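You operate a simulated robot arm through the tools that you are given. There is no shell and no other tool. Be economical: measure what you need, move in short steps, check, and stop when the job is done.

You run a simulated robot arm. Do the job below in one go: nothing can be reset, and whatever is moved stays where it is left.

Task
Stop the fan, let the seal down and part the seal box's coupling.
Fine: fan off, then the main switch; shut the blue valve and turn the black dial to 0 before you part the coupling.

Only the result counts: the job must be done as asked and must still hold three seconds after the hand-in. Knocking over, shifting, dropping, spilling or breaking anything else fails it. A push-on lid holds only when it is set on centred and level and pressed home; a screw cap is set on level and turned clockwise until tight.

Robot
A 6-joint arm with a two-finger parallel gripper, fixed in place. Base frame: the origin is at the foot of the arm, x ahead of it, y to its left, z up. Units: mm, degrees, N and s.
With the tool pointing down near the work surface it reaches from about 440 to 500 mm from the base axis. Its first joint turns from -166.0 to 166.0 degrees. Payload 3.91 kg.
The TCP is the grasp point between the finger pads, 30 mm short of the fingertips. In the tool frame z runs along the fingers and y along their closing line. Largest opening 110 mm; finger width 20, thickness 10; the body of the gripper, 48 by 112 mm, starts 55 mm behind the TCP.
Orientation is told as [roll, pitch, yaw] about the base's x, y, z axes, in that order, counted from this pose: with the fingers straight down and closing along the base's y, the tool's x points along the base's -x, its y along +y and its z along -z.

Tools
- The arm moves only by the tool apply_moves. Its argument "deltas" is a list of rows, each a list of 3 entries, a list of its own where there are three numbers: the shift along the tool's x, y, z in units of 20 mm (1.0 is 20 mm), then the turn, a rotation vector about the tool's x, y, z in units of 5 degrees (1.0 is 5 degrees), then the gripper command, from -1 (shut) to 1 (fully open), values between in proportion. In form: [[[tx, ty, tz], [wx, wy, wz], gripper], ...]. A call has 1 to 20 rows; each row shifts and turns the commanded pose from where the row before left it, along the tool's axes as they then stand. A call with a number of a shift or a turn outside -1 to 1 is refused whole. A row lasts 0.2 s, in which the tool goes at most 50 mm and 8.6 degrees; a call with a longer step from one row to the next is refused whole, and so is a gripper value outside its range. A pose out of reach is approached as far as the arm can. The call stops where the force on the tool passes 90 N (or 10 N more than at its start, if that is more) or the arm is blocked; 0.2 s more then pass. The fingers move at their own pace (about 108 mm/s each) and stop on an object; they squeeze with about 24 N. The grip force told is the motor's: it shows also when the fingers shut on nothing. Time passes only in rows, and 0.2 s behind the last, so rows that do not move let the fingers close. It gives the time, the measured TCP pose, the force on the tool (base axes), the opening and the grip force at its end, in the units of the frame above (readings bear some noise), with the torque about the TCP (base axes, N m) and any sound that the robot's microphone picked up.
- Cameras (640 x 400 px; columns grow to the right, rows downward): "scene" is fixed at [51, -500.6, 1438.5]; the picture's right is [0.18, -0.98, 0.00], its down [-0.59, -0.10, -0.80] and it looks along [0.79, 0.14, -0.59] (base axes); focal length 247 px, centre (320, 200). "wrist" rides on the gripper at [77, 7, -114] in the tool frame; the picture's right is [-0.09, 1.00, 0.00], its down [-0.80, -0.07, -0.59] and it looks along [-0.59, -0.05, 0.80] (tool axes); focal length 270 px, centre (320, 200). There is no depth. A picture from a camera that has moved, and an enlarged one, comes with that camera's place and axes in the base frame and with its lens.
- capture(camera): a new picture of that camera. The clock stands still meanwhile.
- slide_trunk(by): slides the trunk up (or, below 0, down) by that many mm; the arm rides with it, the base frame stays. It gives what a move gives, with no picture.
- enlarge(camera, box): a new picture of the part [left, top, right, bottom] of that camera's present view, enlarged. The clock stands still meanwhile.
- close_job(): hands the job in; it is judged then, once.

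Work in short steps. Places have to be worked out from the pictures, the camera data and where the tool is seen: move nearer, look again, correct. Check each grasp and each placing, and mend what went wrong. You have 120 turns and 84 pictures in all, those below and enlarged ones among them. Open the gripper and draw the arm clear of the work before you hand the job in, unless the task says otherwise; then end with one line.

The tools are called after "Call:" by a JSON object that holds its "api" and its "payload". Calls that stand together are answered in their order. apply_moves: Moves the arm, as the interface text tells. Its arguments: {"type":"object","properties":{"deltas":{"type":"array","items":{"type":"array"}}},"required":["deltas"]} The other tools are called the same way: slide_trunk (by) slides the trunk up or down; capture (camera) takes a picture; enlarge (camera, box) takes an enlarged picture of a part of a camera's view; close_job () hands the job in.

At the start:

```text
t: 0.0
eef_pos: [285.2, -216.0, 1295.1]
tcp_rot: [0.0, 0.0, -0.1]
wrist_force: [0.2, 0.6, -0.5]
moment: [0.01, -0.02, 0.01]
gripper_width: 110.2
grasp_force: 0.0
trunk travel left (down, up): [-475.0, 65.0]
```

scene: 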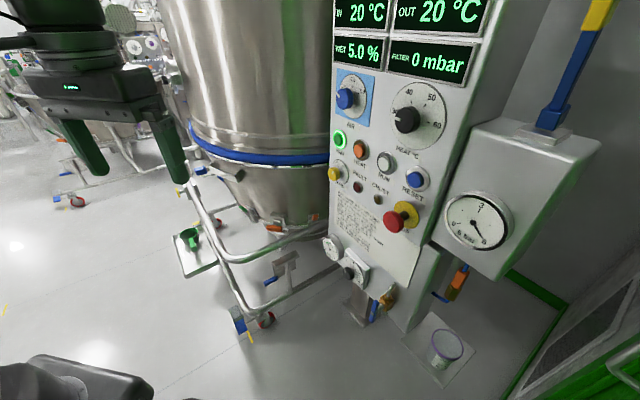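
wrist: 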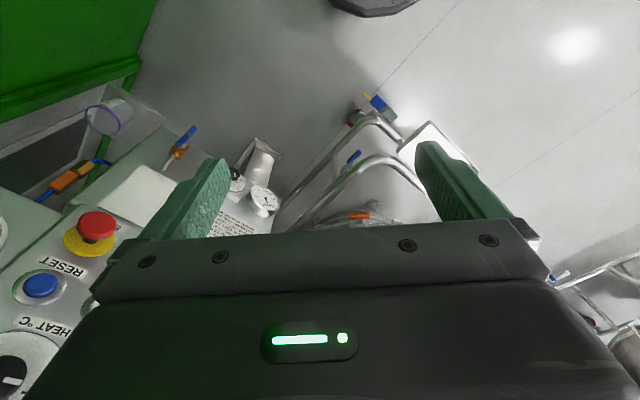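

I'll first look closely at the panel and the low fittings from the scene camera.

Call:
{"api": "enlarge", "payload": {"camera": "scene", "box": [310, 60, 470, 160]}}

Call:
{"api": "enlarge", "payload": {"camera": "scene", "box": [310, 130, 470, 230]}}

Call:
{"api": "enlarge", "payload": {"camera": "scene", "box": [300, 225, 460, 325]}}

Call:
{"api": "enlarge", "payload": {"camera": "scene", "box": [400, 170, 560, 390]}}

```text
4.00 times, centred on (390, 110) of scene
camera zoom: at [51.0, -500.6, 1438.5], right [0.18, -0.98, 0.0], down [-0.59, -0.1, -0.8], along [0.79, 0.14, -0.59], focal length 987 px, centre (40, 560)
```

zoom: 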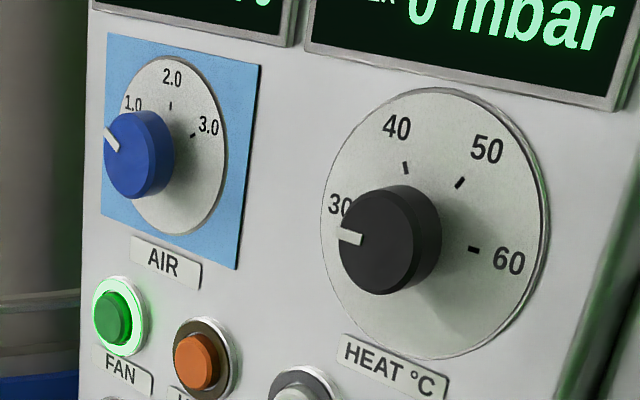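

```text
4.00 times, centred on (390, 180) of scene
camera zoom: at [51.0, -500.6, 1438.5], right [0.18, -0.98, 0.0], down [-0.59, -0.1, -0.8], along [0.79, 0.14, -0.59], focal length 987 px, centre (40, 280)
```

zoom: 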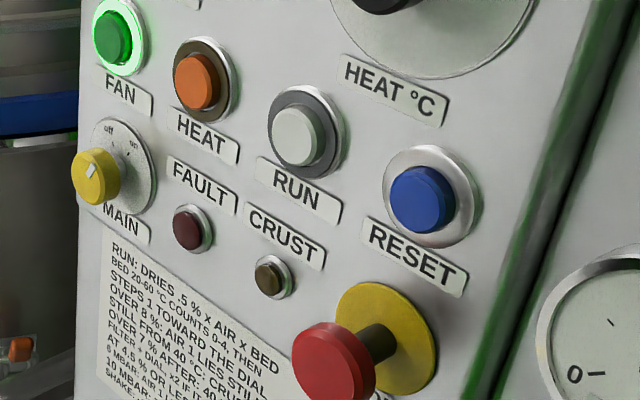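

```text
4.00 times, centred on (380, 275) of scene
camera zoom: at [51.0, -500.6, 1438.5], right [0.18, -0.98, 0.0], down [-0.59, -0.1, -0.8], along [0.79, 0.14, -0.59], focal length 987 px, centre (80, -100)
```

zoom: 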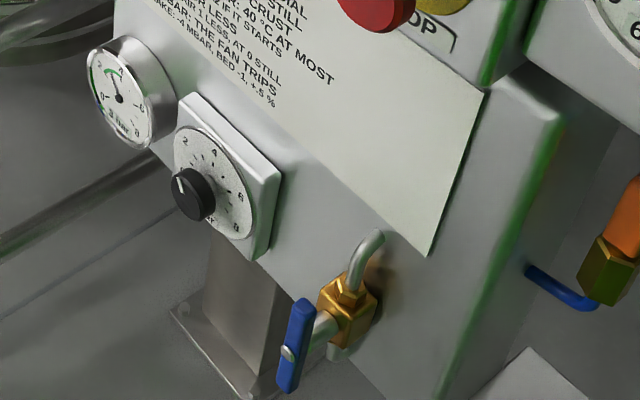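

```text
1.82 times, centred on (480, 280) of scene
camera zoom: at [51.0, -500.6, 1438.5], right [0.18, -0.98, 0.0], down [-0.59, -0.1, -0.8], along [0.79, 0.14, -0.59], focal length 449 px, centre (29, 54)
```

zoom: 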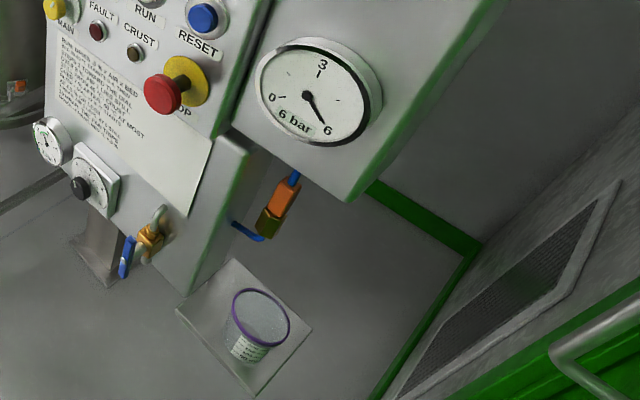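

Call:
{"api": "enlarge", "payload": {"camera": "scene", "box": [325, 180, 425, 290]}}

Call:
{"api": "enlarge", "payload": {"camera": "scene", "box": [430, 250, 490, 310]}}

Call:
{"api": "enlarge", "payload": {"camera": "scene", "box": [480, 0, 640, 160]}}

Call:
{"api": "enlarge", "payload": {"camera": "scene", "box": [160, 130, 340, 340]}}

```text
3.64 times, centred on (375, 235) of scene
camera zoom: at [51.0, -500.6, 1438.5], right [0.18, -0.98, 0.0], down [-0.59, -0.1, -0.8], along [0.79, 0.14, -0.59], focal length 897 px, centre (120, 73)
```

zoom: 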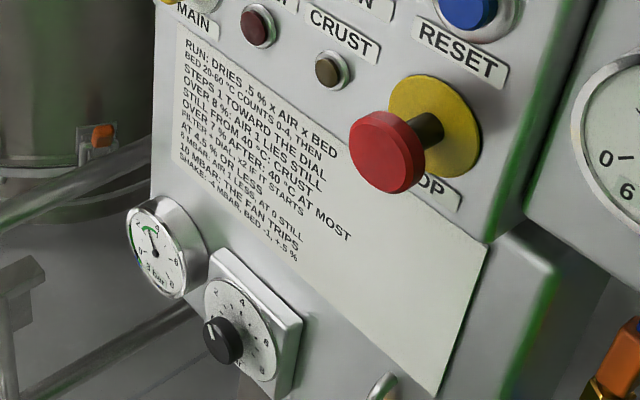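

```text
6.67 times, centred on (460, 280) of scene
camera zoom: at [51.0, -500.6, 1438.5], right [0.18, -0.98, 0.0], down [-0.59, -0.1, -0.8], along [0.79, 0.14, -0.59], focal length 1645 px, centre (-613, -333)
```

zoom: 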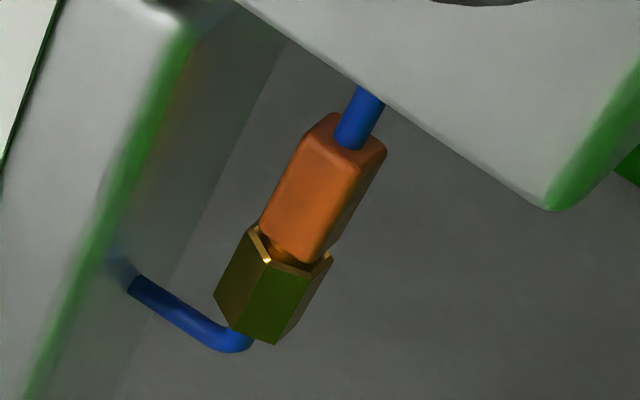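

```text
2.50 times, centred on (560, 80) of scene
camera zoom: at [51.0, -500.6, 1438.5], right [0.18, -0.98, 0.0], down [-0.59, -0.1, -0.8], along [0.79, 0.14, -0.59], focal length 617 px, centre (-280, 500)
```

zoom: 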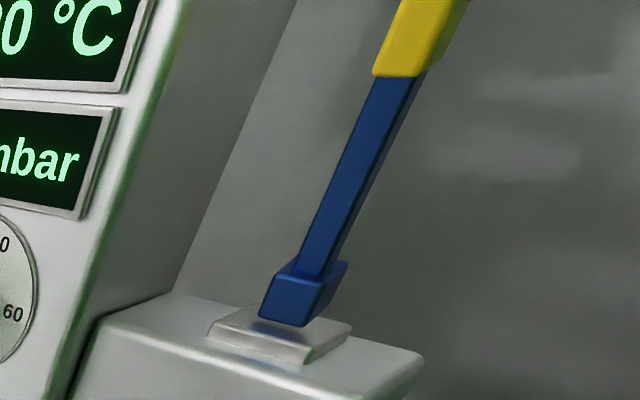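

```text
1.90 times, centred on (250, 235) of scene
camera zoom: at [51.0, -500.6, 1438.5], right [0.18, -0.98, 0.0], down [-0.59, -0.1, -0.8], along [0.79, 0.14, -0.59], focal length 470 px, centre (453, 133)
```

zoom: 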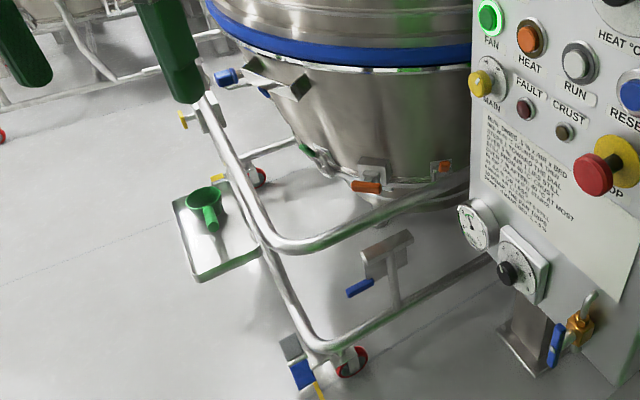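

Triangulating both views, the panel is a vertical plane facing azimuth about 131°, roughly 770 mm from the base axis. FAN comes out near (667,-440,1182), MAIN near (651,-434,1087), the seal dial near (548,-504,789) and the blue valve near (457,-585,743). I yaw the tool to face the panel while moving out a little.

Call:
{"api": "apply_moves", "payload": {"deltas": [[[0, 0, 0], [0, 0, 0.98], -1], [[0, 0, 0], [0, 0, 0.98], -1], [[0, 0, 0], [0, 0, 0.98], -1], [[0, 0, 0], [0, 0, 0.98], -1], [[0, 0, 0], [0, 0, 0.98], -1], [[0, 0, 0], [0, 0, 0.98], -1], [[0, 0, 0], [0, 0, 0.98], -1], [[0, 0, 0], [0, 0, 0.98], -1], [[0, 0, 0], [0, 0, 0.98], -1], [[0, 0, 0], [0, 0, 0.98], -1]]}}

```text
t: 2.2
eef_pos: [284.6, -215.7, 1295.8]
tcp_rot: [-0.1, 0.0, -48.9]
wrist_force: [0.1, -0.2, 0.4]
moment: [0.01, -0.06, -0.01]
gripper_width: 0.0
grasp_force: 24.2
trunk travel left (down, up): [-475.0, 65.0]
```

Yaw is now -49° as planned. Next I pitch the fingers up towards the panel in steps, shifting ahead as the tool tilts.

Call:
{"api": "apply_moves", "payload": {"deltas": [[[-0.5, 0, 0], [0, -1, 0], -1], [[-0.5, 0, 0], [0, -1, 0], -1], [[-0.5, 0, 0], [0, -1, 0], -1], [[-0.5, 0, 0], [0, -1, 0], -1], [[-0.5, 0, 0], [0, -1, 0], -1], [[-0.5, 0, 0], [0, -1, 0], -1], [[-0.4, 0, 0.3], [0, -1, 0], -1], [[-0.4, 0, 0.3], [0, -1, 0], -1], [[-0.4, 0, 0.3], [0, -1, 0], -1]]}}

```text
t: 4.2
eef_pos: [345.6, -282.5, 1302.8]
tcp_rot: [-0.2, -44.8, -48.8]
wrist_force: [0.2, 0.1, -0.1]
moment: [-0.01, -0.01, -0.02]
gripper_width: 0.0
grasp_force: 23.8
trunk travel left (down, up): [-475.0, 65.0]
```

Call:
{"api": "apply_moves", "payload": {"deltas": [[[0, 0, 0.4], [0, -1, 0], -1], [[0, 0, 0.4], [0, -1, 0], -1], [[0, 0, 0.4], [0, -1, 0], -1], [[0, 0, 0.4], [0, -1, 0], -1], [[0, 0, 0.4], [0, -1, 0], -1], [[0, 0, 0.4], [0, -1, 0], -1], [[0, 0, 0.4], [0, -1, 0], -1], [[0, 0, 0.4], [0, -1, 0], -1], [[0, 0, 0.4], [0, -1, 0], -1]]}}

Call:
{"api": "capture", "payload": {"camera": "wrist"}}

Call:
{"api": "capture", "payload": {"camera": "scene"}}

```text
t: 6.2
eef_pos: [416.3, -290.9, 1292.6]
tcp_rot: [13.0, -86.1, -63.5]
wrist_force: [0.5, 0.5, 0.1]
moment: [-0.01, 0.02, 0.02]
gripper_width: 0.0
grasp_force: 24.2
out of reach, approached as far as the arm can: row 5, 6, 7, 8, 9
trunk travel left (down, up): [-475.0, 65.0]
```

```text
73 pictures are left
camera wrist: at [346.5, -192.1, 1222.6], right [0.77, 0.63, 0.1], down [-0.41, 0.36, 0.84], along [0.49, -0.69, 0.54], focal length 270 px, centre (320, 200)
```

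wrist: 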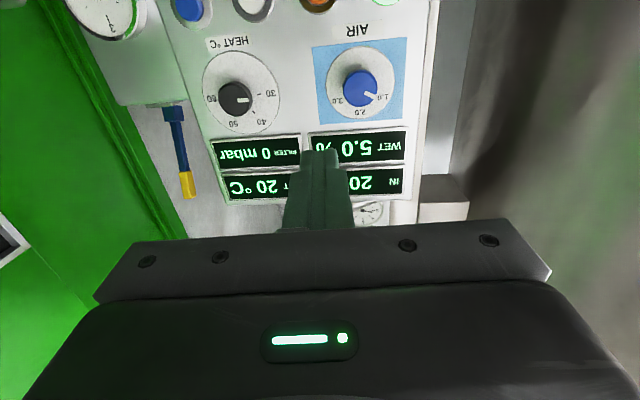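

```text
72 pictures are left
```

scene: 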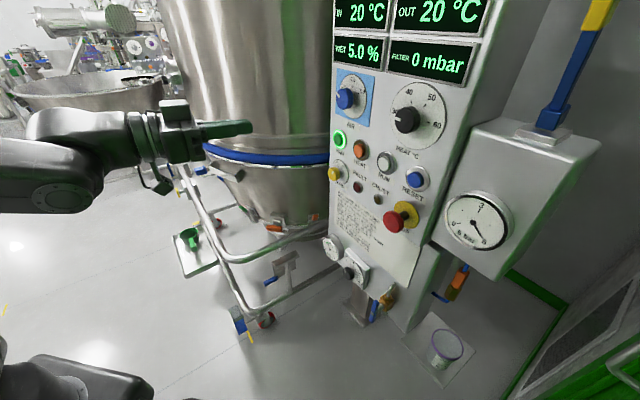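

The tool is now practically horizontal and faces the panel (tool z ≈ (0.63,-0.76,-0.06)). I lower the trunk towards the button height and test the reach forward and left.

Call:
{"api": "slide_trunk", "payload": {"by": -110}}

Call:
{"api": "apply_moves", "payload": {"deltas": [[[0, 0.5, 0.5], [0, 0, 0], -1], [[0, 0.5, 0.5], [0, 0, 0], -1], [[0, 0.5, 0.5], [0, 0, 0], -1], [[0, 0.5, 0.5], [0, 0, 0], -1]]}}

```text
t: 7.6
eef_pos: [415.0, -290.0, 1182.8]
tcp_rot: [12.8, -86.1, -63.3]
wrist_force: [-0.1, -0.2, 0.4]
moment: [-0.02, -0.01, 0.01]
gripper_width: 0.1
grasp_force: 23.9
trunk travel left (down, up): [-365.0, 175.0]
```

```text
t: 8.6
eef_pos: [472.4, -294.8, 1178.3]
tcp_rot: [12.3, -86.1, -62.7]
wrist_force: [-0.4, -0.2, -0.4]
moment: [0.04, 0.01, 0.0]
gripper_width: 0.1
grasp_force: 24.1
trunk travel left (down, up): [-365.0, 175.0]
```

Call:
{"api": "apply_moves", "payload": {"deltas": [[[0, 0.6, 0.3], [0, -0.75, 0], -1], [[0, 0.8, 0.3], [0, 0, 0], -1], [[0, 0.8, 0.3], [0, 0, 0], -1]]}}

Call:
{"api": "capture", "payload": {"camera": "wrist"}}

Call:
{"api": "capture", "payload": {"camera": "scene"}}

```text
t: 9.4
eef_pos: [516.2, -280.2, 1180.4]
tcp_rot: [84.8, -89.2, -135.4]
wrist_force: [0.3, -0.5, -0.3]
moment: [0.0, -0.01, 0.01]
gripper_width: 0.0
grasp_force: 24.0
trunk travel left (down, up): [-365.0, 175.0]
```

```text
71 pictures are left
camera wrist: at [449.5, -185.5, 1102.9], right [0.77, 0.63, 0.1], down [-0.44, 0.41, 0.8], along [0.47, -0.66, 0.59], focal length 270 px, centre (320, 200)
```

wrist: 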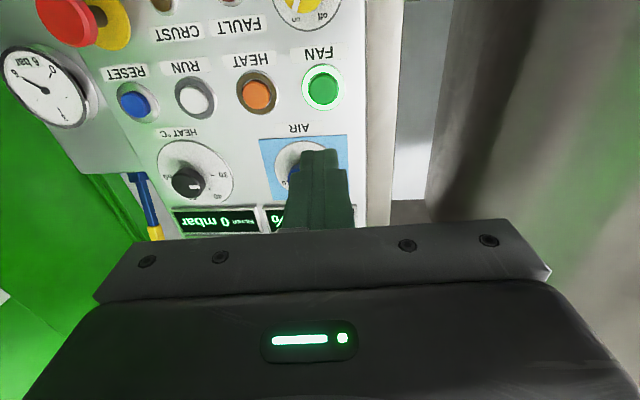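

```text
70 pictures are left
```

scene: 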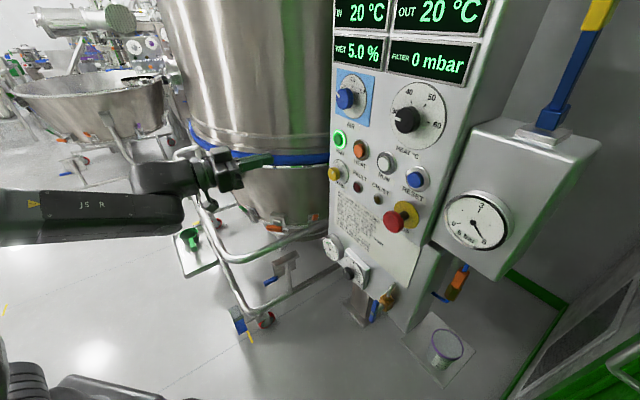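

FAN triangulates to about (655,-441,1186), and FAN to RESET gives a panel yaw of 45°. I turn 5.5° to face it squarely, align and approach to about 20 mm short.

Call:
{"api": "apply_moves", "payload": {"deltas": [[[0, 0, 0], [-0.55, 0, 0], -1], [[0, 0, 0], [-0.55, 0, 0], -1], [[-0.28, -0.8, 0.5], [0, 0, 0], -1], [[0, 0, 1], [0, 0, 0], -1], [[0, 0, 1], [0, 0, 0], -1], [[0, 0, 1], [0, 0, 0], -1], [[0, 0, 1], [0, 0, 0], -1], [[0, 0, 1], [0, 0, 0], -1], [[0, 0, 1], [0, 0, 0], -1]]}}

Call:
{"api": "capture", "payload": {"camera": "wrist"}}

Call:
{"api": "capture", "payload": {"camera": "scene"}}

```text
t: 11.4
eef_pos: [598.3, -382.7, 1186.2]
tcp_rot: [82.6, -89.1, -127.9]
wrist_force: [-0.3, -0.7, -0.4]
moment: [0.06, 0.01, 0.0]
gripper_width: 0.1
grasp_force: 23.6
trunk travel left (down, up): [-365.0, 175.0]
```

```text
69 pictures are left
camera wrist: at [524.1, -295.1, 1109.4], right [0.71, 0.7, 0.1], down [-0.48, 0.36, 0.8], along [0.52, -0.62, 0.59], focal length 270 px, centre (320, 200)
```

wrist: 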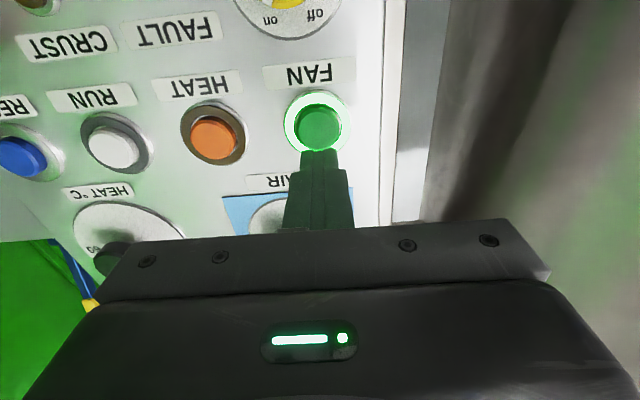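

```text
68 pictures are left
```

scene: 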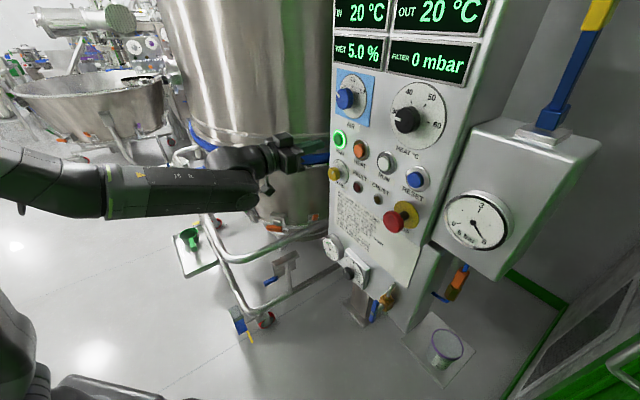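

Alignment with FAN looks right (ray gives z≈1185 and l≈152), with about 50 mm to contact. I approach 44 mm, then press in fine steps.

Call:
{"api": "apply_moves", "payload": {"deltas": [[[0, 0, 0.9], [0, 0, 0], -1], [[0, 0, 0.9], [0, 0, 0], -1], [[0, 0, 0.4], [0, 0, 0], -1]]}}

Call:
{"api": "enlarge", "payload": {"camera": "scene", "box": [290, 110, 390, 190]}}

```text
t: 12.2
eef_pos: [629.9, -414.1, 1186.3]
tcp_rot: [82.9, -89.1, -128.3]
wrist_force: [-0.9, 0.5, 0.0]
moment: [0.03, 0.01, 0.0]
gripper_width: 0.1
grasp_force: 23.9
trunk travel left (down, up): [-365.0, 175.0]
```

```text
5.00 times, centred on (340, 150) of scene
camera zoom: at [51.0, -500.6, 1438.5], right [0.18, -0.98, 0.0], down [-0.59, -0.1, -0.8], along [0.79, 0.14, -0.59], focal length 1234 px, centre (220, 450)
```

zoom: 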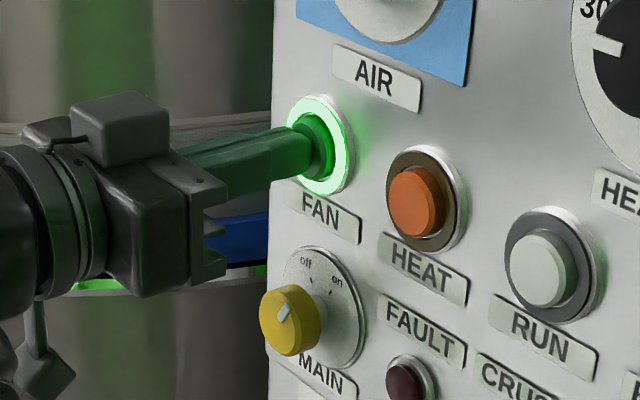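

Fingertips sit just about on the button. I press in 2 mm steps.

Call:
{"api": "apply_moves", "payload": {"deltas": [[[0, 0, 0.1], [0, 0, 0], -1], [[0, 0, 0.1], [0, 0, 0], -1]]}}

```text
t: 12.8
eef_pos: [632.6, -417.9, 1187.3]
tcp_rot: [82.0, -89.1, -127.3]
wrist_force: [-5.5, 2.5, -2.6]
moment: [0.01, 0.06, -0.02]
gripper_width: 0.0
grasp_force: 23.6
trunk travel left (down, up): [-365.0, 175.0]
heard: click
```

A click was heard, so I back off and check the lamp.

Call:
{"api": "apply_moves", "payload": {"deltas": [[[0, 0, -0.5], [0, 0, 0], -1], [[0, 0, -1], [0, 0, 0], -1], [[0, 0, -1], [0, 0, 0], -1], [[0, 0, -1], [0, 0, 0], -1]]}}

Call:
{"api": "enlarge", "payload": {"camera": "scene", "box": [290, 110, 390, 210]}}

Call:
{"api": "capture", "payload": {"camera": "wrist"}}

```text
t: 13.8
eef_pos: [580.4, -366.3, 1188.1]
tcp_rot: [88.0, -89.1, -133.3]
wrist_force: [0.0, -0.4, -0.6]
moment: [0.0, -0.01, 0.01]
gripper_width: 0.0
grasp_force: 24.1
trunk travel left (down, up): [-365.0, 175.0]
```

```text
4.00 times, centred on (340, 160) of scene
camera zoom: at [51.0, -500.6, 1438.5], right [0.18, -0.98, 0.0], down [-0.59, -0.1, -0.8], along [0.79, 0.14, -0.59], focal length 987 px, centre (240, 360)
```

zoom: 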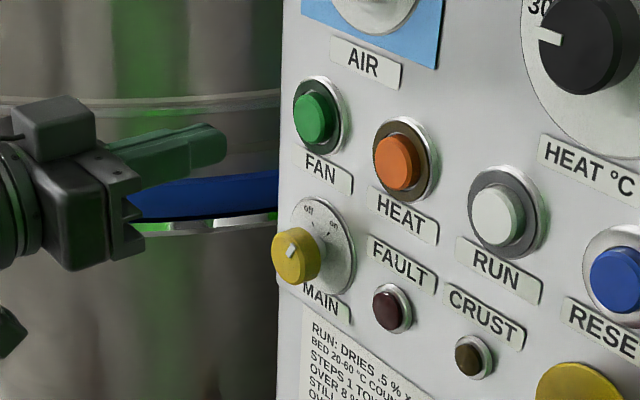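

```text
65 pictures are left
camera wrist: at [507.4, -279.0, 1110.8], right [0.71, 0.7, 0.1], down [-0.48, 0.36, 0.8], along [0.52, -0.62, 0.59], focal length 270 px, centre (320, 200)
```

wrist: 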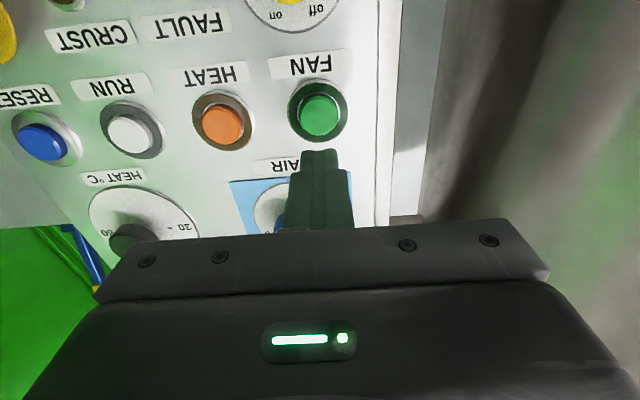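

The FAN lamp is out. Next is the MAIN knob: I drop the trunk 90 mm and look at it.

Call:
{"api": "slide_trunk", "payload": {"by": -90}}

Call:
{"api": "capture", "payload": {"camera": "wrist"}}

Call:
{"api": "enlarge", "payload": {"camera": "scene", "box": [315, 150, 365, 200]}}

```text
t: 15.1
eef_pos: [582.0, -368.2, 1097.6]
tcp_rot: [84.6, -89.1, -130.0]
wrist_force: [0.1, 0.2, -0.8]
moment: [0.01, 0.0, 0.03]
gripper_width: 0.0
grasp_force: 24.1
trunk travel left (down, up): [-275.0, 265.0]
```

```text
64 pictures are left
camera wrist: at [507.6, -279.2, 1020.4], right [0.71, 0.7, 0.1], down [-0.48, 0.36, 0.8], along [0.52, -0.62, 0.59], focal length 270 px, centre (320, 200)
```

wrist: 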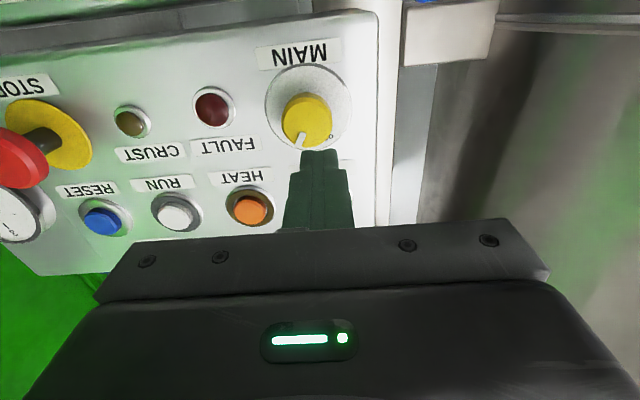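

```text
8.00 times, centred on (340, 175) of scene
camera zoom: at [51.0, -500.6, 1438.5], right [0.18, -0.98, 0.0], down [-0.59, -0.1, -0.8], along [0.79, 0.14, -0.59], focal length 1974 px, centre (160, 400)
```

zoom: 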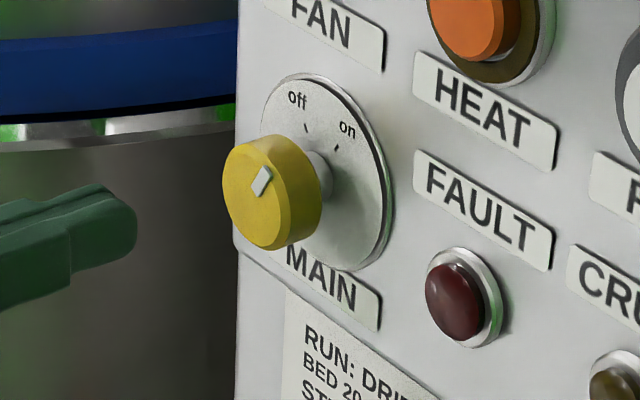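

MAIN knob is at about (631,-431,1094); its mark points to "on" (about +32°) and "off" is about 65° anticlockwise. I open the fingers to 65 mm, align and pre-roll +30° clockwise.

Call:
{"api": "apply_moves", "payload": {"deltas": [[[0.18, -0.5, 0], [0, 0, 0], 0.2], [[0, 0, 0], [0, 0, 1], 0.2], [[0, 0, 0], [0, 0, 1], 0.2], [[0, 0, 0], [0, 0, 1], 0.2], [[0, 0, 0], [0, 0, 1], 0.2], [[0, 0, 0], [0, 0, 1], 0.2], [[0, 0, 0], [0, 0, 1], 0.2]]}}

Call:
{"api": "capture", "payload": {"camera": "wrist"}}

Call:
{"api": "capture", "payload": {"camera": "scene"}}

```text
t: 16.7
eef_pos: [614.8, -336.6, 1134.0]
tcp_rot: [88.5, -63.0, -134.8]
wrist_force: [-0.1, 1.6, -0.2]
moment: [-0.01, -0.02, 0.03]
gripper_width: 66.0
grasp_force: 0.1
out of reach, approached as far as the arm can: row 1, 3, 4, 5, 6, 7
trunk travel left (down, up): [-275.0, 265.0]
```

```text
62 pictures are left
camera wrist: at [564.9, -224.3, 1069.4], right [0.62, 0.58, 0.53], down [-0.71, 0.13, 0.69], along [0.33, -0.8, 0.49], focal length 270 px, centre (320, 200)
```

wrist: 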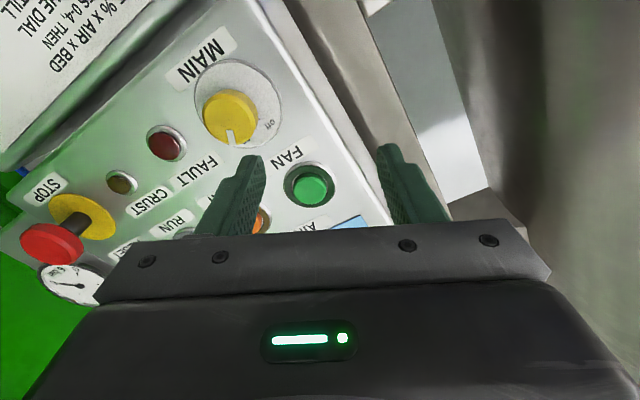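

```text
61 pictures are left
```

scene: 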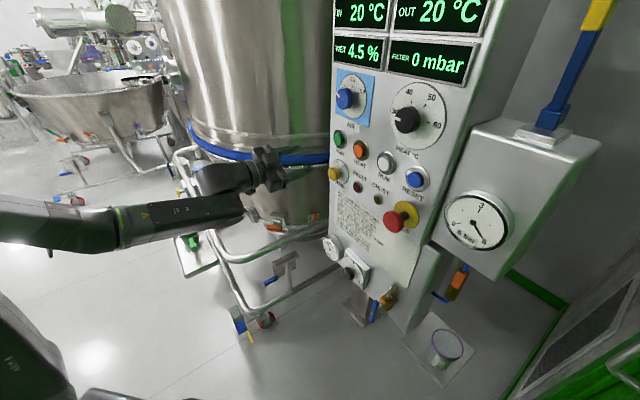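

Rolling that way hits an arm limit. I roll back to level and will find a better posture.

Call:
{"api": "apply_moves", "payload": {"deltas": [[[0, 0, -0.5], [0, 0, -1], 0.2], [[0, 0, -0.5], [0, 0, -1], 0.2], [[0, 0, -0.5], [0, 0, -1], 0.2], [[0, 0, 0], [0, 0, -1], 0.2], [[0, 0, 0], [0, 0, -1], 0.2], [[0, 0, 0], [0, 0, -0.5], 0.2]]}}

Call:
{"api": "capture", "payload": {"camera": "wrist"}}

```text
t: 18.1
eef_pos: [594.2, -314.7, 1134.4]
tcp_rot: [-64.8, -89.5, 19.3]
wrist_force: [1.0, -0.1, 0.5]
moment: [0.04, 0.0, -0.01]
gripper_width: 65.9
grasp_force: 0.2
trunk travel left (down, up): [-275.0, 265.0]
```

```text
60 pictures are left
camera wrist: at [518.4, -227.5, 1057.3], right [0.71, 0.7, 0.08], down [-0.46, 0.38, 0.8], along [0.53, -0.61, 0.59], focal length 270 px, centre (320, 200)
```

wrist: 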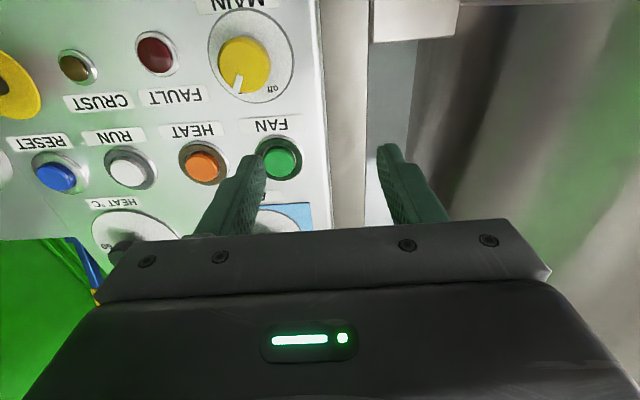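

Level again. I lower the trunk 40 mm (arm now higher relative to the trunk), shift right towards the knob and test whether roll is free in this posture.

Call:
{"api": "slide_trunk", "payload": {"by": -40}}

Call:
{"api": "apply_moves", "payload": {"deltas": [[[0, -1, 0], [0, 0, 0], 0.2], [[0, -1, 0], [0, 0, 0], 0.2], [[0, -0.8, 0], [0, 0, 0], 0.2]]}}

Call:
{"api": "apply_moves", "payload": {"deltas": [[[0, 0, 0], [0, 0, -1], 0.2], [[0, 0, 0], [0, 0, -1], 0.2], [[0, 0, 0], [0, 0, -1], 0.2]]}}

```text
t: 18.9
eef_pos: [593.9, -314.8, 1093.5]
tcp_rot: [-60.2, -89.6, 14.7]
wrist_force: [1.0, 0.1, 0.4]
moment: [0.01, -0.01, 0.04]
gripper_width: 66.1
grasp_force: 0.0
trunk travel left (down, up): [-235.0, 305.0]
```

```text
t: 19.7
eef_pos: [555.2, -356.4, 1095.1]
tcp_rot: [-57.9, -89.6, 12.4]
wrist_force: [-0.9, 0.0, 0.5]
moment: [0.02, -0.01, -0.02]
gripper_width: 65.7
grasp_force: 0.2
trunk travel left (down, up): [-235.0, 305.0]
```

```text
t: 20.5
eef_pos: [553.1, -355.2, 1095.7]
tcp_rot: [-89.1, -74.5, 43.7]
wrist_force: [0.3, 0.3, -0.6]
moment: [0.0, 0.01, -0.01]
gripper_width: 65.9
grasp_force: 0.1
trunk travel left (down, up): [-235.0, 305.0]
```

Negative roll works here; I test it through to -65° with the fingers still free of the knob.

Call:
{"api": "apply_moves", "payload": {"deltas": [[[0, 0, 0], [0, 0, -1], 0.2], [[0, 0, 0], [0, 0, -1], 0.2], [[0, 0, 0], [0, 0, -1], 0.2], [[0, 0, 0], [0, 0, -1], 0.2], [[0, 0, 0], [0, 0, -1], 0.2], [[0, 0, 0], [0, 0, -1], 0.2], [[0, 0, 0], [0, 0, -1], 0.2], [[0, 0, 0], [0, 0, -1], 0.2], [[0, 0, 0], [0, 0, -1], 0.2], [[0, 0, 0], [0, 0, -1], 0.2]]}}

Call:
{"api": "capture", "payload": {"camera": "wrist"}}

```text
t: 22.7
eef_pos: [553.3, -354.5, 1092.8]
tcp_rot: [-89.8, -24.6, 44.4]
wrist_force: [0.7, 0.3, -1.0]
moment: [-0.04, -0.01, 0.03]
gripper_width: 65.7
grasp_force: 0.1
trunk travel left (down, up): [-235.0, 305.0]
```

```text
59 pictures are left
camera wrist: at [425.8, -318.1, 1056.4], right [0.35, 0.35, -0.87], down [0.08, 0.91, 0.4], along [0.93, -0.21, 0.29], focal length 270 px, centre (320, 200)
```

wrist: 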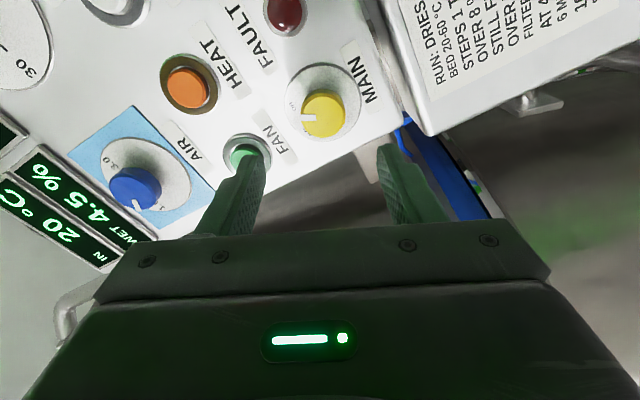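

The full -65° is free. I zoom at the dial to measure the mark and the on/off ticks.

Call:
{"api": "enlarge", "payload": {"camera": "wrist", "box": [270, 50, 390, 160]}}

```text
3.64 times, centred on (330, 105) of wrist
camera zoom: at [425.8, -318.1, 1056.4], right [0.35, 0.35, -0.87], down [0.08, 0.91, 0.4], along [0.93, -0.21, 0.29], focal length 983 px, centre (284, 546)
```

zoom: 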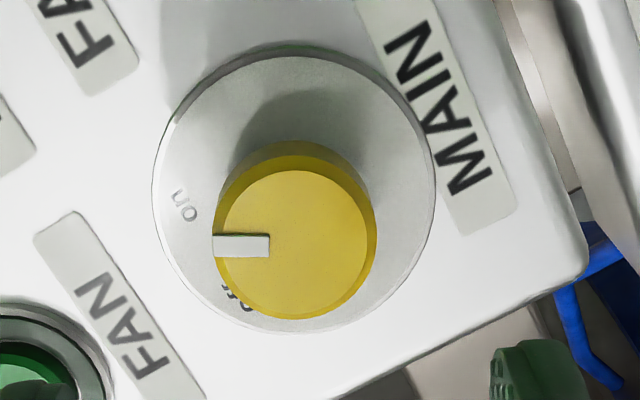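

Dial centre is l≈143.5, z≈1093.5, knob Ø35, on/off about ±30°. I roll back to -10°, align and advance over the knob with the fingers open.

Call:
{"api": "apply_moves", "payload": {"deltas": [[[0, 0, 0], [0, 0, 1], 0.2], [[0, 0, 0], [0, 0, 1], 0.2], [[0, 0, 0], [0, 0, 1], 0.2], [[0, 0, 0], [0, 0, 1], 0.2], [[0, 0, 0], [0, 0, 1], 0.2], [[0, 0, 0], [0, 0, 1], 0.2], [[0, 0, 0], [0, 0, 1], 0.2], [[0, 0, 0], [0, 0, 1], 0.2], [[0, 0, 0], [0, 0, 1], 0.2], [[0, 0, 0], [0, 0, 1], 0.2], [[0, 0, 0], [0, 0, 1], 0.2], [[-0.06, 0.14, 1], [0, 0, 0], 0.2], [[0, 0, 1], [0, 0, 0], 0.2], [[0, 0, 0.9], [0, 0, 0], 0.2]]}}

Call:
{"api": "capture", "payload": {"camera": "wrist"}}

Call:
{"api": "enlarge", "payload": {"camera": "scene", "box": [290, 130, 390, 210]}}

```text
t: 25.7
eef_pos: [596.8, -393.6, 1093.8]
tcp_rot: [-88.8, -79.6, 43.3]
wrist_force: [0.5, 0.7, 0.4]
moment: [0.02, 0.0, 0.02]
gripper_width: 66.1
grasp_force: 0.0
trunk travel left (down, up): [-235.0, 305.0]
```

```text
57 pictures are left
camera wrist: at [511.7, -314.9, 1017.7], right [0.71, 0.7, -0.09], down [-0.36, 0.47, 0.8], along [0.6, -0.54, 0.59], focal length 270 px, centre (320, 200)
```

wrist: 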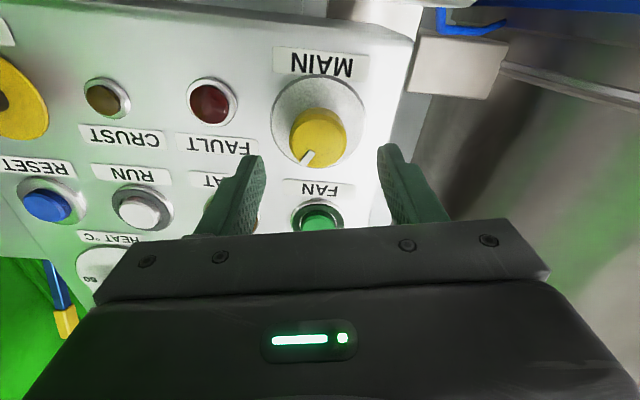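

```text
5.00 times, centred on (340, 170) of scene
camera zoom: at [51.0, -500.6, 1438.5], right [0.18, -0.98, 0.0], down [-0.59, -0.1, -0.8], along [0.79, 0.14, -0.59], focal length 1234 px, centre (220, 350)
```

zoom: 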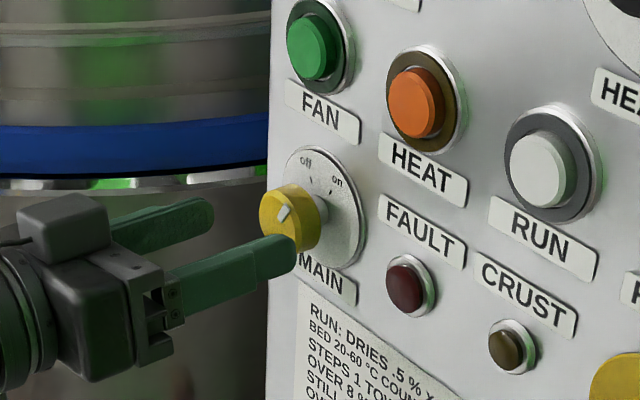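

Alignment is within 2–3 mm (knob z≈1091). I advance 40 mm with a 2 mm drop, then close.

Call:
{"api": "apply_moves", "payload": {"deltas": [[[0.1, 0, 0.7], [0, 0, 0], 0.2], [[0, 0, 0.7], [0, 0, 0], 0.2], [[0, 0, 0.6], [0, 0, 0], 0.2]]}}

Call:
{"api": "capture", "payload": {"camera": "wrist"}}

Call:
{"api": "enlarge", "payload": {"camera": "scene", "box": [290, 130, 390, 210]}}

```text
t: 26.5
eef_pos: [623.9, -421.8, 1091.0]
tcp_rot: [-88.8, -79.7, 43.2]
wrist_force: [-0.7, -0.3, -1.0]
moment: [-0.01, 0.02, -0.01]
gripper_width: 66.1
grasp_force: 0.1
trunk travel left (down, up): [-235.0, 305.0]
```

```text
55 pictures are left
camera wrist: at [539.6, -343.3, 1015.0], right [0.71, 0.7, -0.09], down [-0.36, 0.47, 0.8], along [0.6, -0.54, 0.59], focal length 270 px, centre (320, 200)
```

wrist: 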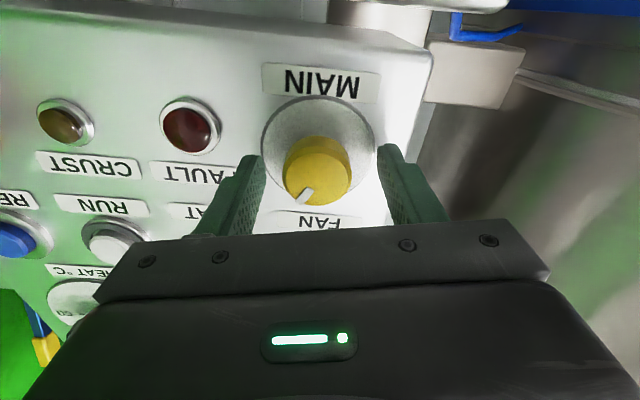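

```text
5.00 times, centred on (340, 170) of scene
camera zoom: at [51.0, -500.6, 1438.5], right [0.18, -0.98, 0.0], down [-0.59, -0.1, -0.8], along [0.79, 0.14, -0.59], focal length 1234 px, centre (220, 350)
```

zoom: 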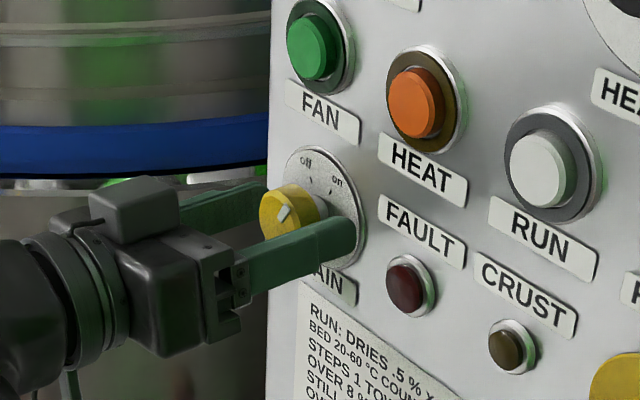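

The knob sits centred between the fingers, so I close on it.

Call:
{"api": "apply_moves", "payload": {"deltas": [[[0, 0, 0], [0, 0, 0], -1], [[0, 0, 0], [0, 0, 0], -1], [[0, 0, 0], [0, 0, 0], -1]]}}

```text
t: 27.3
eef_pos: [623.2, -422.1, 1091.3]
tcp_rot: [-89.0, -79.7, 43.4]
wrist_force: [-3.4, -6.4, 2.2]
moment: [0.14, 0.12, -0.13]
gripper_width: 38.0
grasp_force: 44.7
trunk travel left (down, up): [-235.0, 305.0]
```

Gripped (38 mm). I turn anticlockwise in two batches, listening for the click.

Call:
{"api": "apply_moves", "payload": {"deltas": [[[0, 0, 0], [0, 0, -0.8], -1], [[0, 0, 0], [0, 0, -0.8], -1], [[0, 0, 0], [0, 0, -0.8], -1], [[0, 0, 0], [0, 0, -0.8], -1], [[0, 0, 0], [0, 0, -0.8], -1], [[0, 0, 0], [0, 0, -0.8], -1], [[0, 0, 0], [0, 0, -0.8], -1], [[0, 0, 0], [0, 0, -0.8], -1], [[0, 0, 0], [0, 0, -0.8], -1], [[0, 0, 0], [0, 0, -0.8], -1]]}}

Call:
{"api": "enlarge", "payload": {"camera": "scene", "box": [310, 150, 360, 200]}}

```text
t: 29.5
eef_pos: [623.4, -421.6, 1092.9]
tcp_rot: [-89.5, -39.6, 44.2]
wrist_force: [-15.1, 2.6, -12.3]
moment: [-0.03, -0.02, -0.15]
gripper_width: 37.7
grasp_force: 45.0
trunk travel left (down, up): [-235.0, 305.0]
```

```text
8.00 times, centred on (335, 175) of scene
camera zoom: at [51.0, -500.6, 1438.5], right [0.18, -0.98, 0.0], down [-0.59, -0.1, -0.8], along [0.79, 0.14, -0.59], focal length 1974 px, centre (200, 400)
```

zoom: 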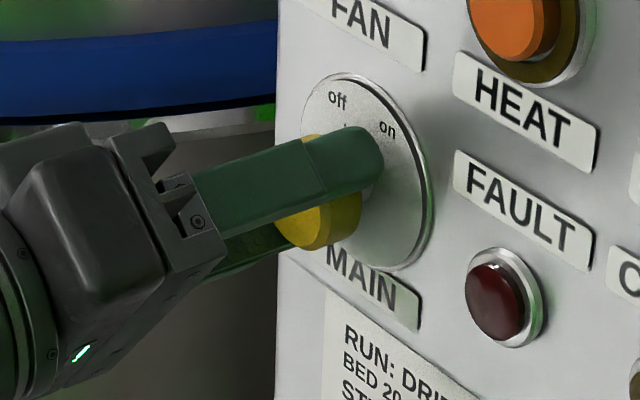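

Turned 40° so far and the screens are worth watching. I continue another 20°.

Call:
{"api": "apply_moves", "payload": {"deltas": [[[0, 0, 0], [0, 0, -0.8], -1], [[0, 0, 0], [0, 0, -0.8], -1], [[0, 0, 0], [0, 0, -0.8], -1], [[0, 0, 0], [0, 0, -0.8], -1], [[0, 0, 0], [0, 0, -0.8], -1]]}}

Call:
{"api": "capture", "payload": {"camera": "scene"}}

Call:
{"api": "enlarge", "payload": {"camera": "wrist", "box": [250, 60, 390, 220]}}

```text
t: 30.7
eef_pos: [623.7, -422.7, 1092.7]
tcp_rot: [-89.7, -19.7, 44.3]
wrist_force: [-20.9, 9.2, -18.6]
moment: [0.29, 0.28, -0.42]
gripper_width: 37.7
grasp_force: 45.0
trunk travel left (down, up): [-235.0, 305.0]
```

```text
52 pictures are left
```

scene: 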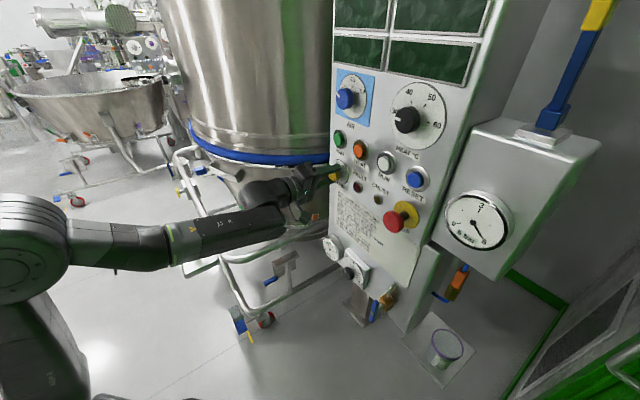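

```text
2.50 times, centred on (320, 140) of wrist
camera zoom: at [493.6, -388.6, 1060.5], right [0.29, 0.3, -0.91], down [0.11, 0.94, 0.34], along [0.95, -0.2, 0.24], focal length 676 px, centre (320, 350)
```

zoom: 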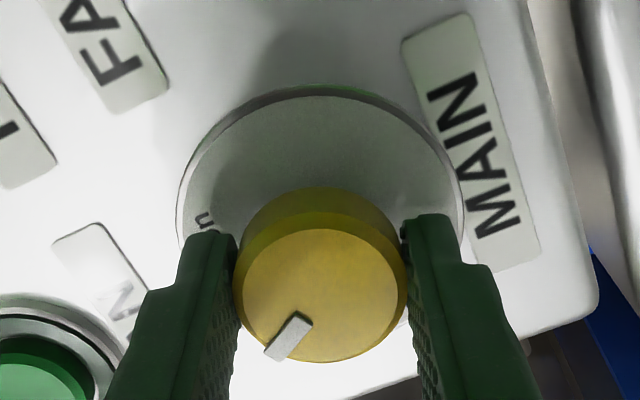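

The displays are dark, so main is off, and the torque shows the stop is reached. I release and back away.

Call:
{"api": "apply_moves", "payload": {"deltas": [[[0, 0, 0], [0, 0, 0], 0.2], [[0, 0, 0], [0, 0, 0], 0.2], [[0, 0, -0.8], [0, 0, 0], 0.2], [[0, 0, -1], [0, 0, 0], 0.2], [[0, 0, -1], [0, 0, 0], 0.2], [[0, 0, -1], [0, 0, 0], 0.2], [[0, 0, -1], [0, 0, 0], 0.2]]}}

Call:
{"api": "enlarge", "payload": {"camera": "scene", "box": [310, 150, 360, 200]}}

Call:
{"api": "capture", "payload": {"camera": "wrist"}}

```text
t: 32.3
eef_pos: [557.2, -352.8, 1094.2]
tcp_rot: [-89.8, -19.7, 44.5]
wrist_force: [-0.1, 0.9, 0.6]
moment: [0.03, 0.02, 0.01]
gripper_width: 66.2
grasp_force: 0.1
trunk travel left (down, up): [-235.0, 305.0]
```

```text
8.00 times, centred on (335, 175) of scene
camera zoom: at [51.0, -500.6, 1438.5], right [0.18, -0.98, 0.0], down [-0.59, -0.1, -0.8], along [0.79, 0.14, -0.59], focal length 1974 px, centre (200, 400)
```

zoom: 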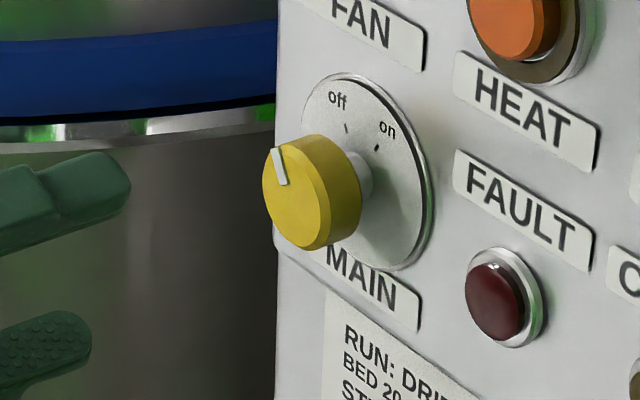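

```text
49 pictures are left
camera wrist: at [427.6, -318.2, 1061.4], right [0.3, 0.3, -0.91], down [0.11, 0.94, 0.34], along [0.95, -0.2, 0.25], focal length 270 px, centre (320, 200)
```

wrist: 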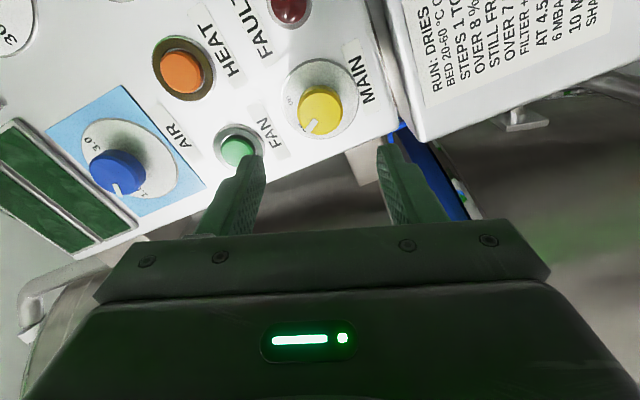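

MAIN is off. Now down to the lower fittings: I lower the trunk in stages.

Call:
{"api": "slide_trunk", "payload": {"by": -120}}

Call:
{"api": "slide_trunk", "payload": {"by": -100}}

Call:
{"api": "capture", "payload": {"camera": "scene"}}

Call:
{"api": "capture", "payload": {"camera": "wrist"}}

```text
t: 33.8
eef_pos: [558.3, -351.5, 972.7]
tcp_rot: [-89.8, -19.6, 44.4]
wrist_force: [-0.3, 0.5, 0.2]
moment: [0.01, 0.02, -0.03]
gripper_width: 66.2
grasp_force: 0.1
trunk travel left (down, up): [-115.0, 425.0]
```

```text
t: 35.1
eef_pos: [558.3, -350.7, 872.9]
tcp_rot: [-89.9, -19.6, 44.4]
wrist_force: [-0.2, 0.0, -0.4]
moment: [0.01, -0.02, 0.05]
gripper_width: 65.9
grasp_force: 0.0
trunk travel left (down, up): [-15.0, 525.0]
```

```text
48 pictures are left
```

scene: 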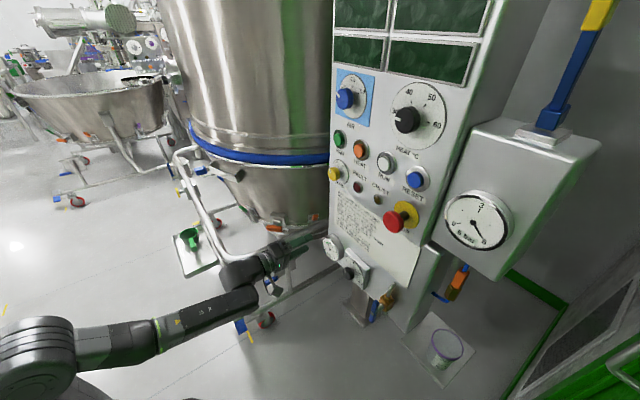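

```text
47 pictures are left
camera wrist: at [427.8, -318.5, 841.4], right [0.3, 0.3, -0.91], down [0.11, 0.94, 0.34], along [0.95, -0.2, 0.25], focal length 270 px, centre (320, 200)
```

wrist: 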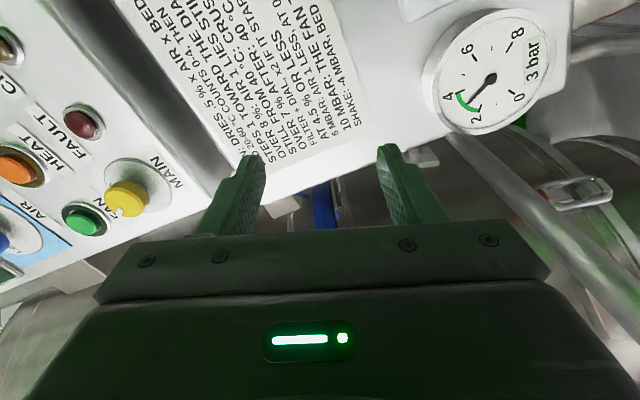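

The seal gauge reads 3 bar. I move right along the panel to see the black dial, the blue valve and the coupling.

Call:
{"api": "apply_moves", "payload": {"deltas": [[[0.94, -0.34, -0.3], [0, 0, 0], 0.2], [[0.94, -0.34, -0.3], [0, 0, 0], 0.2], [[0.94, -0.34, -0.3], [0, 0, 0], 0.2], [[0.94, -0.34, -0.3], [0, 0, 0], 0.2], [[0.94, -0.34, 0], [0, 0, 0], 0.2], [[0.94, -0.34, 0], [0, 0, 0], 0.2], [[0.94, -0.34, 0], [0, 0, 0], 0.2], [[0.94, -0.34, 0], [0, 0, 0], 0.2], [[0.94, -0.34, 0], [0, 0, 0], 0.2], [[0.94, -0.34, 0], [0, 0, 0], 0.2]]}}

Call:
{"api": "capture", "payload": {"camera": "wrist"}}

```text
t: 37.3
eef_pos: [510.9, -360.5, 924.7]
tcp_rot: [-89.4, -19.6, 42.7]
wrist_force: [-0.5, 0.1, -0.1]
moment: [-0.05, 0.0, -0.04]
gripper_width: 65.9
grasp_force: 0.1
out of reach, approached as far as the arm can: row 1, 2, 3, 4, 5, 6, 7, 8, 9, 10
trunk travel left (down, up): [-15.0, 525.0]
```

```text
46 pictures are left
camera wrist: at [381.5, -324.0, 892.9], right [0.3, 0.29, -0.91], down [0.13, 0.93, 0.34], along [0.95, -0.22, 0.24], focal length 270 px, centre (320, 200)
```

wrist: 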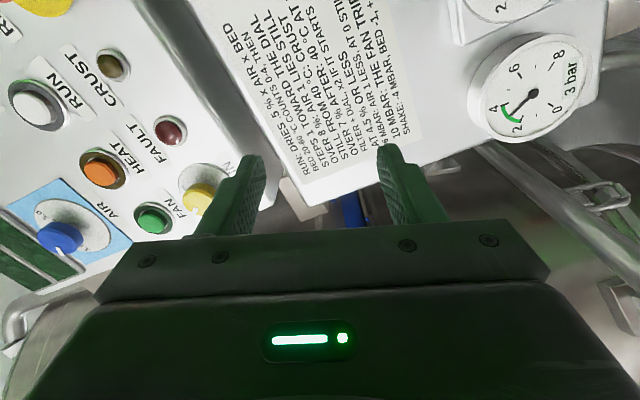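

Level poses low down hit the arm's wrist limits, so I'll work the low fittings with the tool pitched about 45° down. I pitch first, then roll level.

Call:
{"api": "apply_moves", "payload": {"deltas": [[[0, 0, 0], [-0.94, 0.342, 0], 0.2], [[0, 0, 0], [-0.94, 0.342, 0], 0.2], [[0, 0, 0], [-0.94, 0.342, 0], 0.2], [[0, 0, 0], [-0.94, 0.342, 0], 0.2], [[0, 0, 0], [-0.94, 0.342, 0], 0.2], [[0, 0, 0], [-0.94, 0.342, 0], 0.2], [[0, 0, 0], [-0.94, 0.342, 0], 0.2], [[0, 0, 0], [-0.94, 0.342, 0], 0.2], [[0, 0, 0], [-0.94, 0.342, 0], 0.2]]}}

Call:
{"api": "apply_moves", "payload": {"deltas": [[[0, 0, 0], [0, 0, 1], -1], [[0, 0, 0], [0, 0, 1], -1], [[0, 0, 0], [0, 0, 1], -1], [[0, 0, 0], [0, 0, 1], -1], [[0, 0, 0], [0, 0, 1], -1], [[0, 0, 0], [0, 0, 1], -1], [[0, 0, 0], [0, 0, 1], -1], [[0, 0, 0], [0, 0, 1], -1], [[0, 0, 0], [0, 0, 1], -1], [[0, 0, 0], [0, 0, 1], -1], [[0, 0, 0], [0, 0, 1], -1], [[0, 0, 0], [0, 0, 1], -1], [[0, 0, 0], [0, 0, 1], -1], [[0, 0, 0], [0, 0, 1], -1]]}}

```text
t: 39.3
eef_pos: [506.8, -371.4, 945.5]
tcp_rot: [-50.6, -15.3, 29.5]
wrist_force: [0.5, 0.6, 0.4]
moment: [0.03, -0.01, -0.01]
gripper_width: 66.1
grasp_force: 0.1
out of reach, approached as far as the arm can: row 2, 3, 4
trunk travel left (down, up): [-15.0, 525.0]
```

```text
t: 42.3
eef_pos: [507.6, -370.2, 946.8]
tcp_rot: [-0.4, -52.4, -47.7]
wrist_force: [0.0, -0.6, 0.7]
moment: [-0.02, 0.0, 0.04]
gripper_width: 0.1
grasp_force: 24.2
trunk travel left (down, up): [-15.0, 525.0]
```

Now pitched 37.6° below level, roll clean. I move down and right towards the valve, keeping clear of the panel.

Call:
{"api": "apply_moves", "payload": {"deltas": [[[0.7, -1, 0.55], [0, 0, 0], -1], [[0.7, -1, 0.55], [0, 0, 0], -1], [[0.7, -1, 0.55], [0, 0, 0], -1], [[0.7, -1, 0.55], [0, 0, 0], -1], [[0.7, -1, 0.55], [0, 0, 0], -1], [[0.7, -1, 0.55], [0, 0, 0], -1]]}}

Call:
{"api": "capture", "payload": {"camera": "wrist"}}

Call:
{"api": "capture", "payload": {"camera": "scene"}}

```text
t: 43.7
eef_pos: [418.9, -450.7, 840.3]
tcp_rot: [-0.6, -52.4, -47.6]
wrist_force: [0.0, 0.9, 0.7]
moment: [0.01, -0.03, -0.02]
gripper_width: 0.1
grasp_force: 24.1
trunk travel left (down, up): [-15.0, 525.0]
```

```text
45 pictures are left
camera wrist: at [332.9, -343.3, 849.2], right [0.78, 0.63, 0.06], down [-0.04, -0.06, 1.0], along [0.63, -0.78, -0.02], focal length 270 px, centre (320, 200)
```

wrist: 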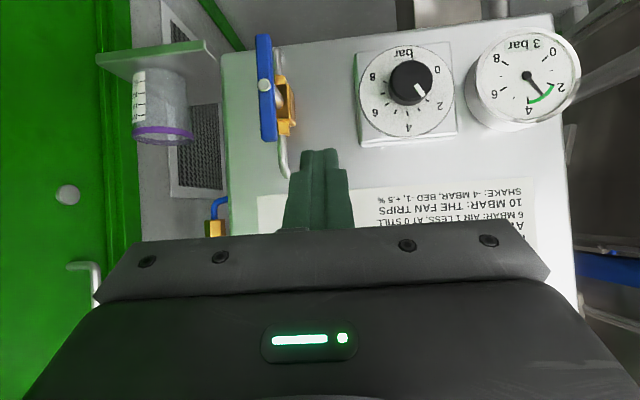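

```text
44 pictures are left
```

scene: 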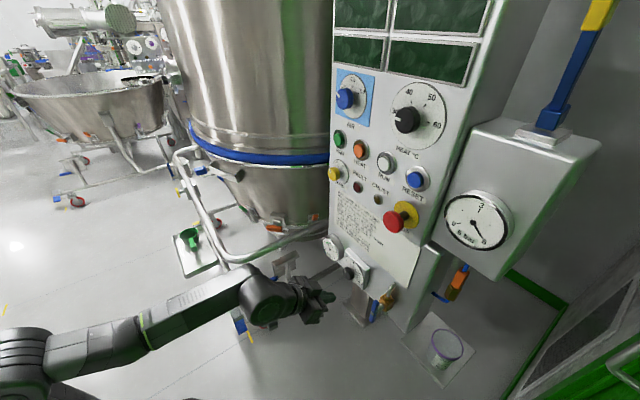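

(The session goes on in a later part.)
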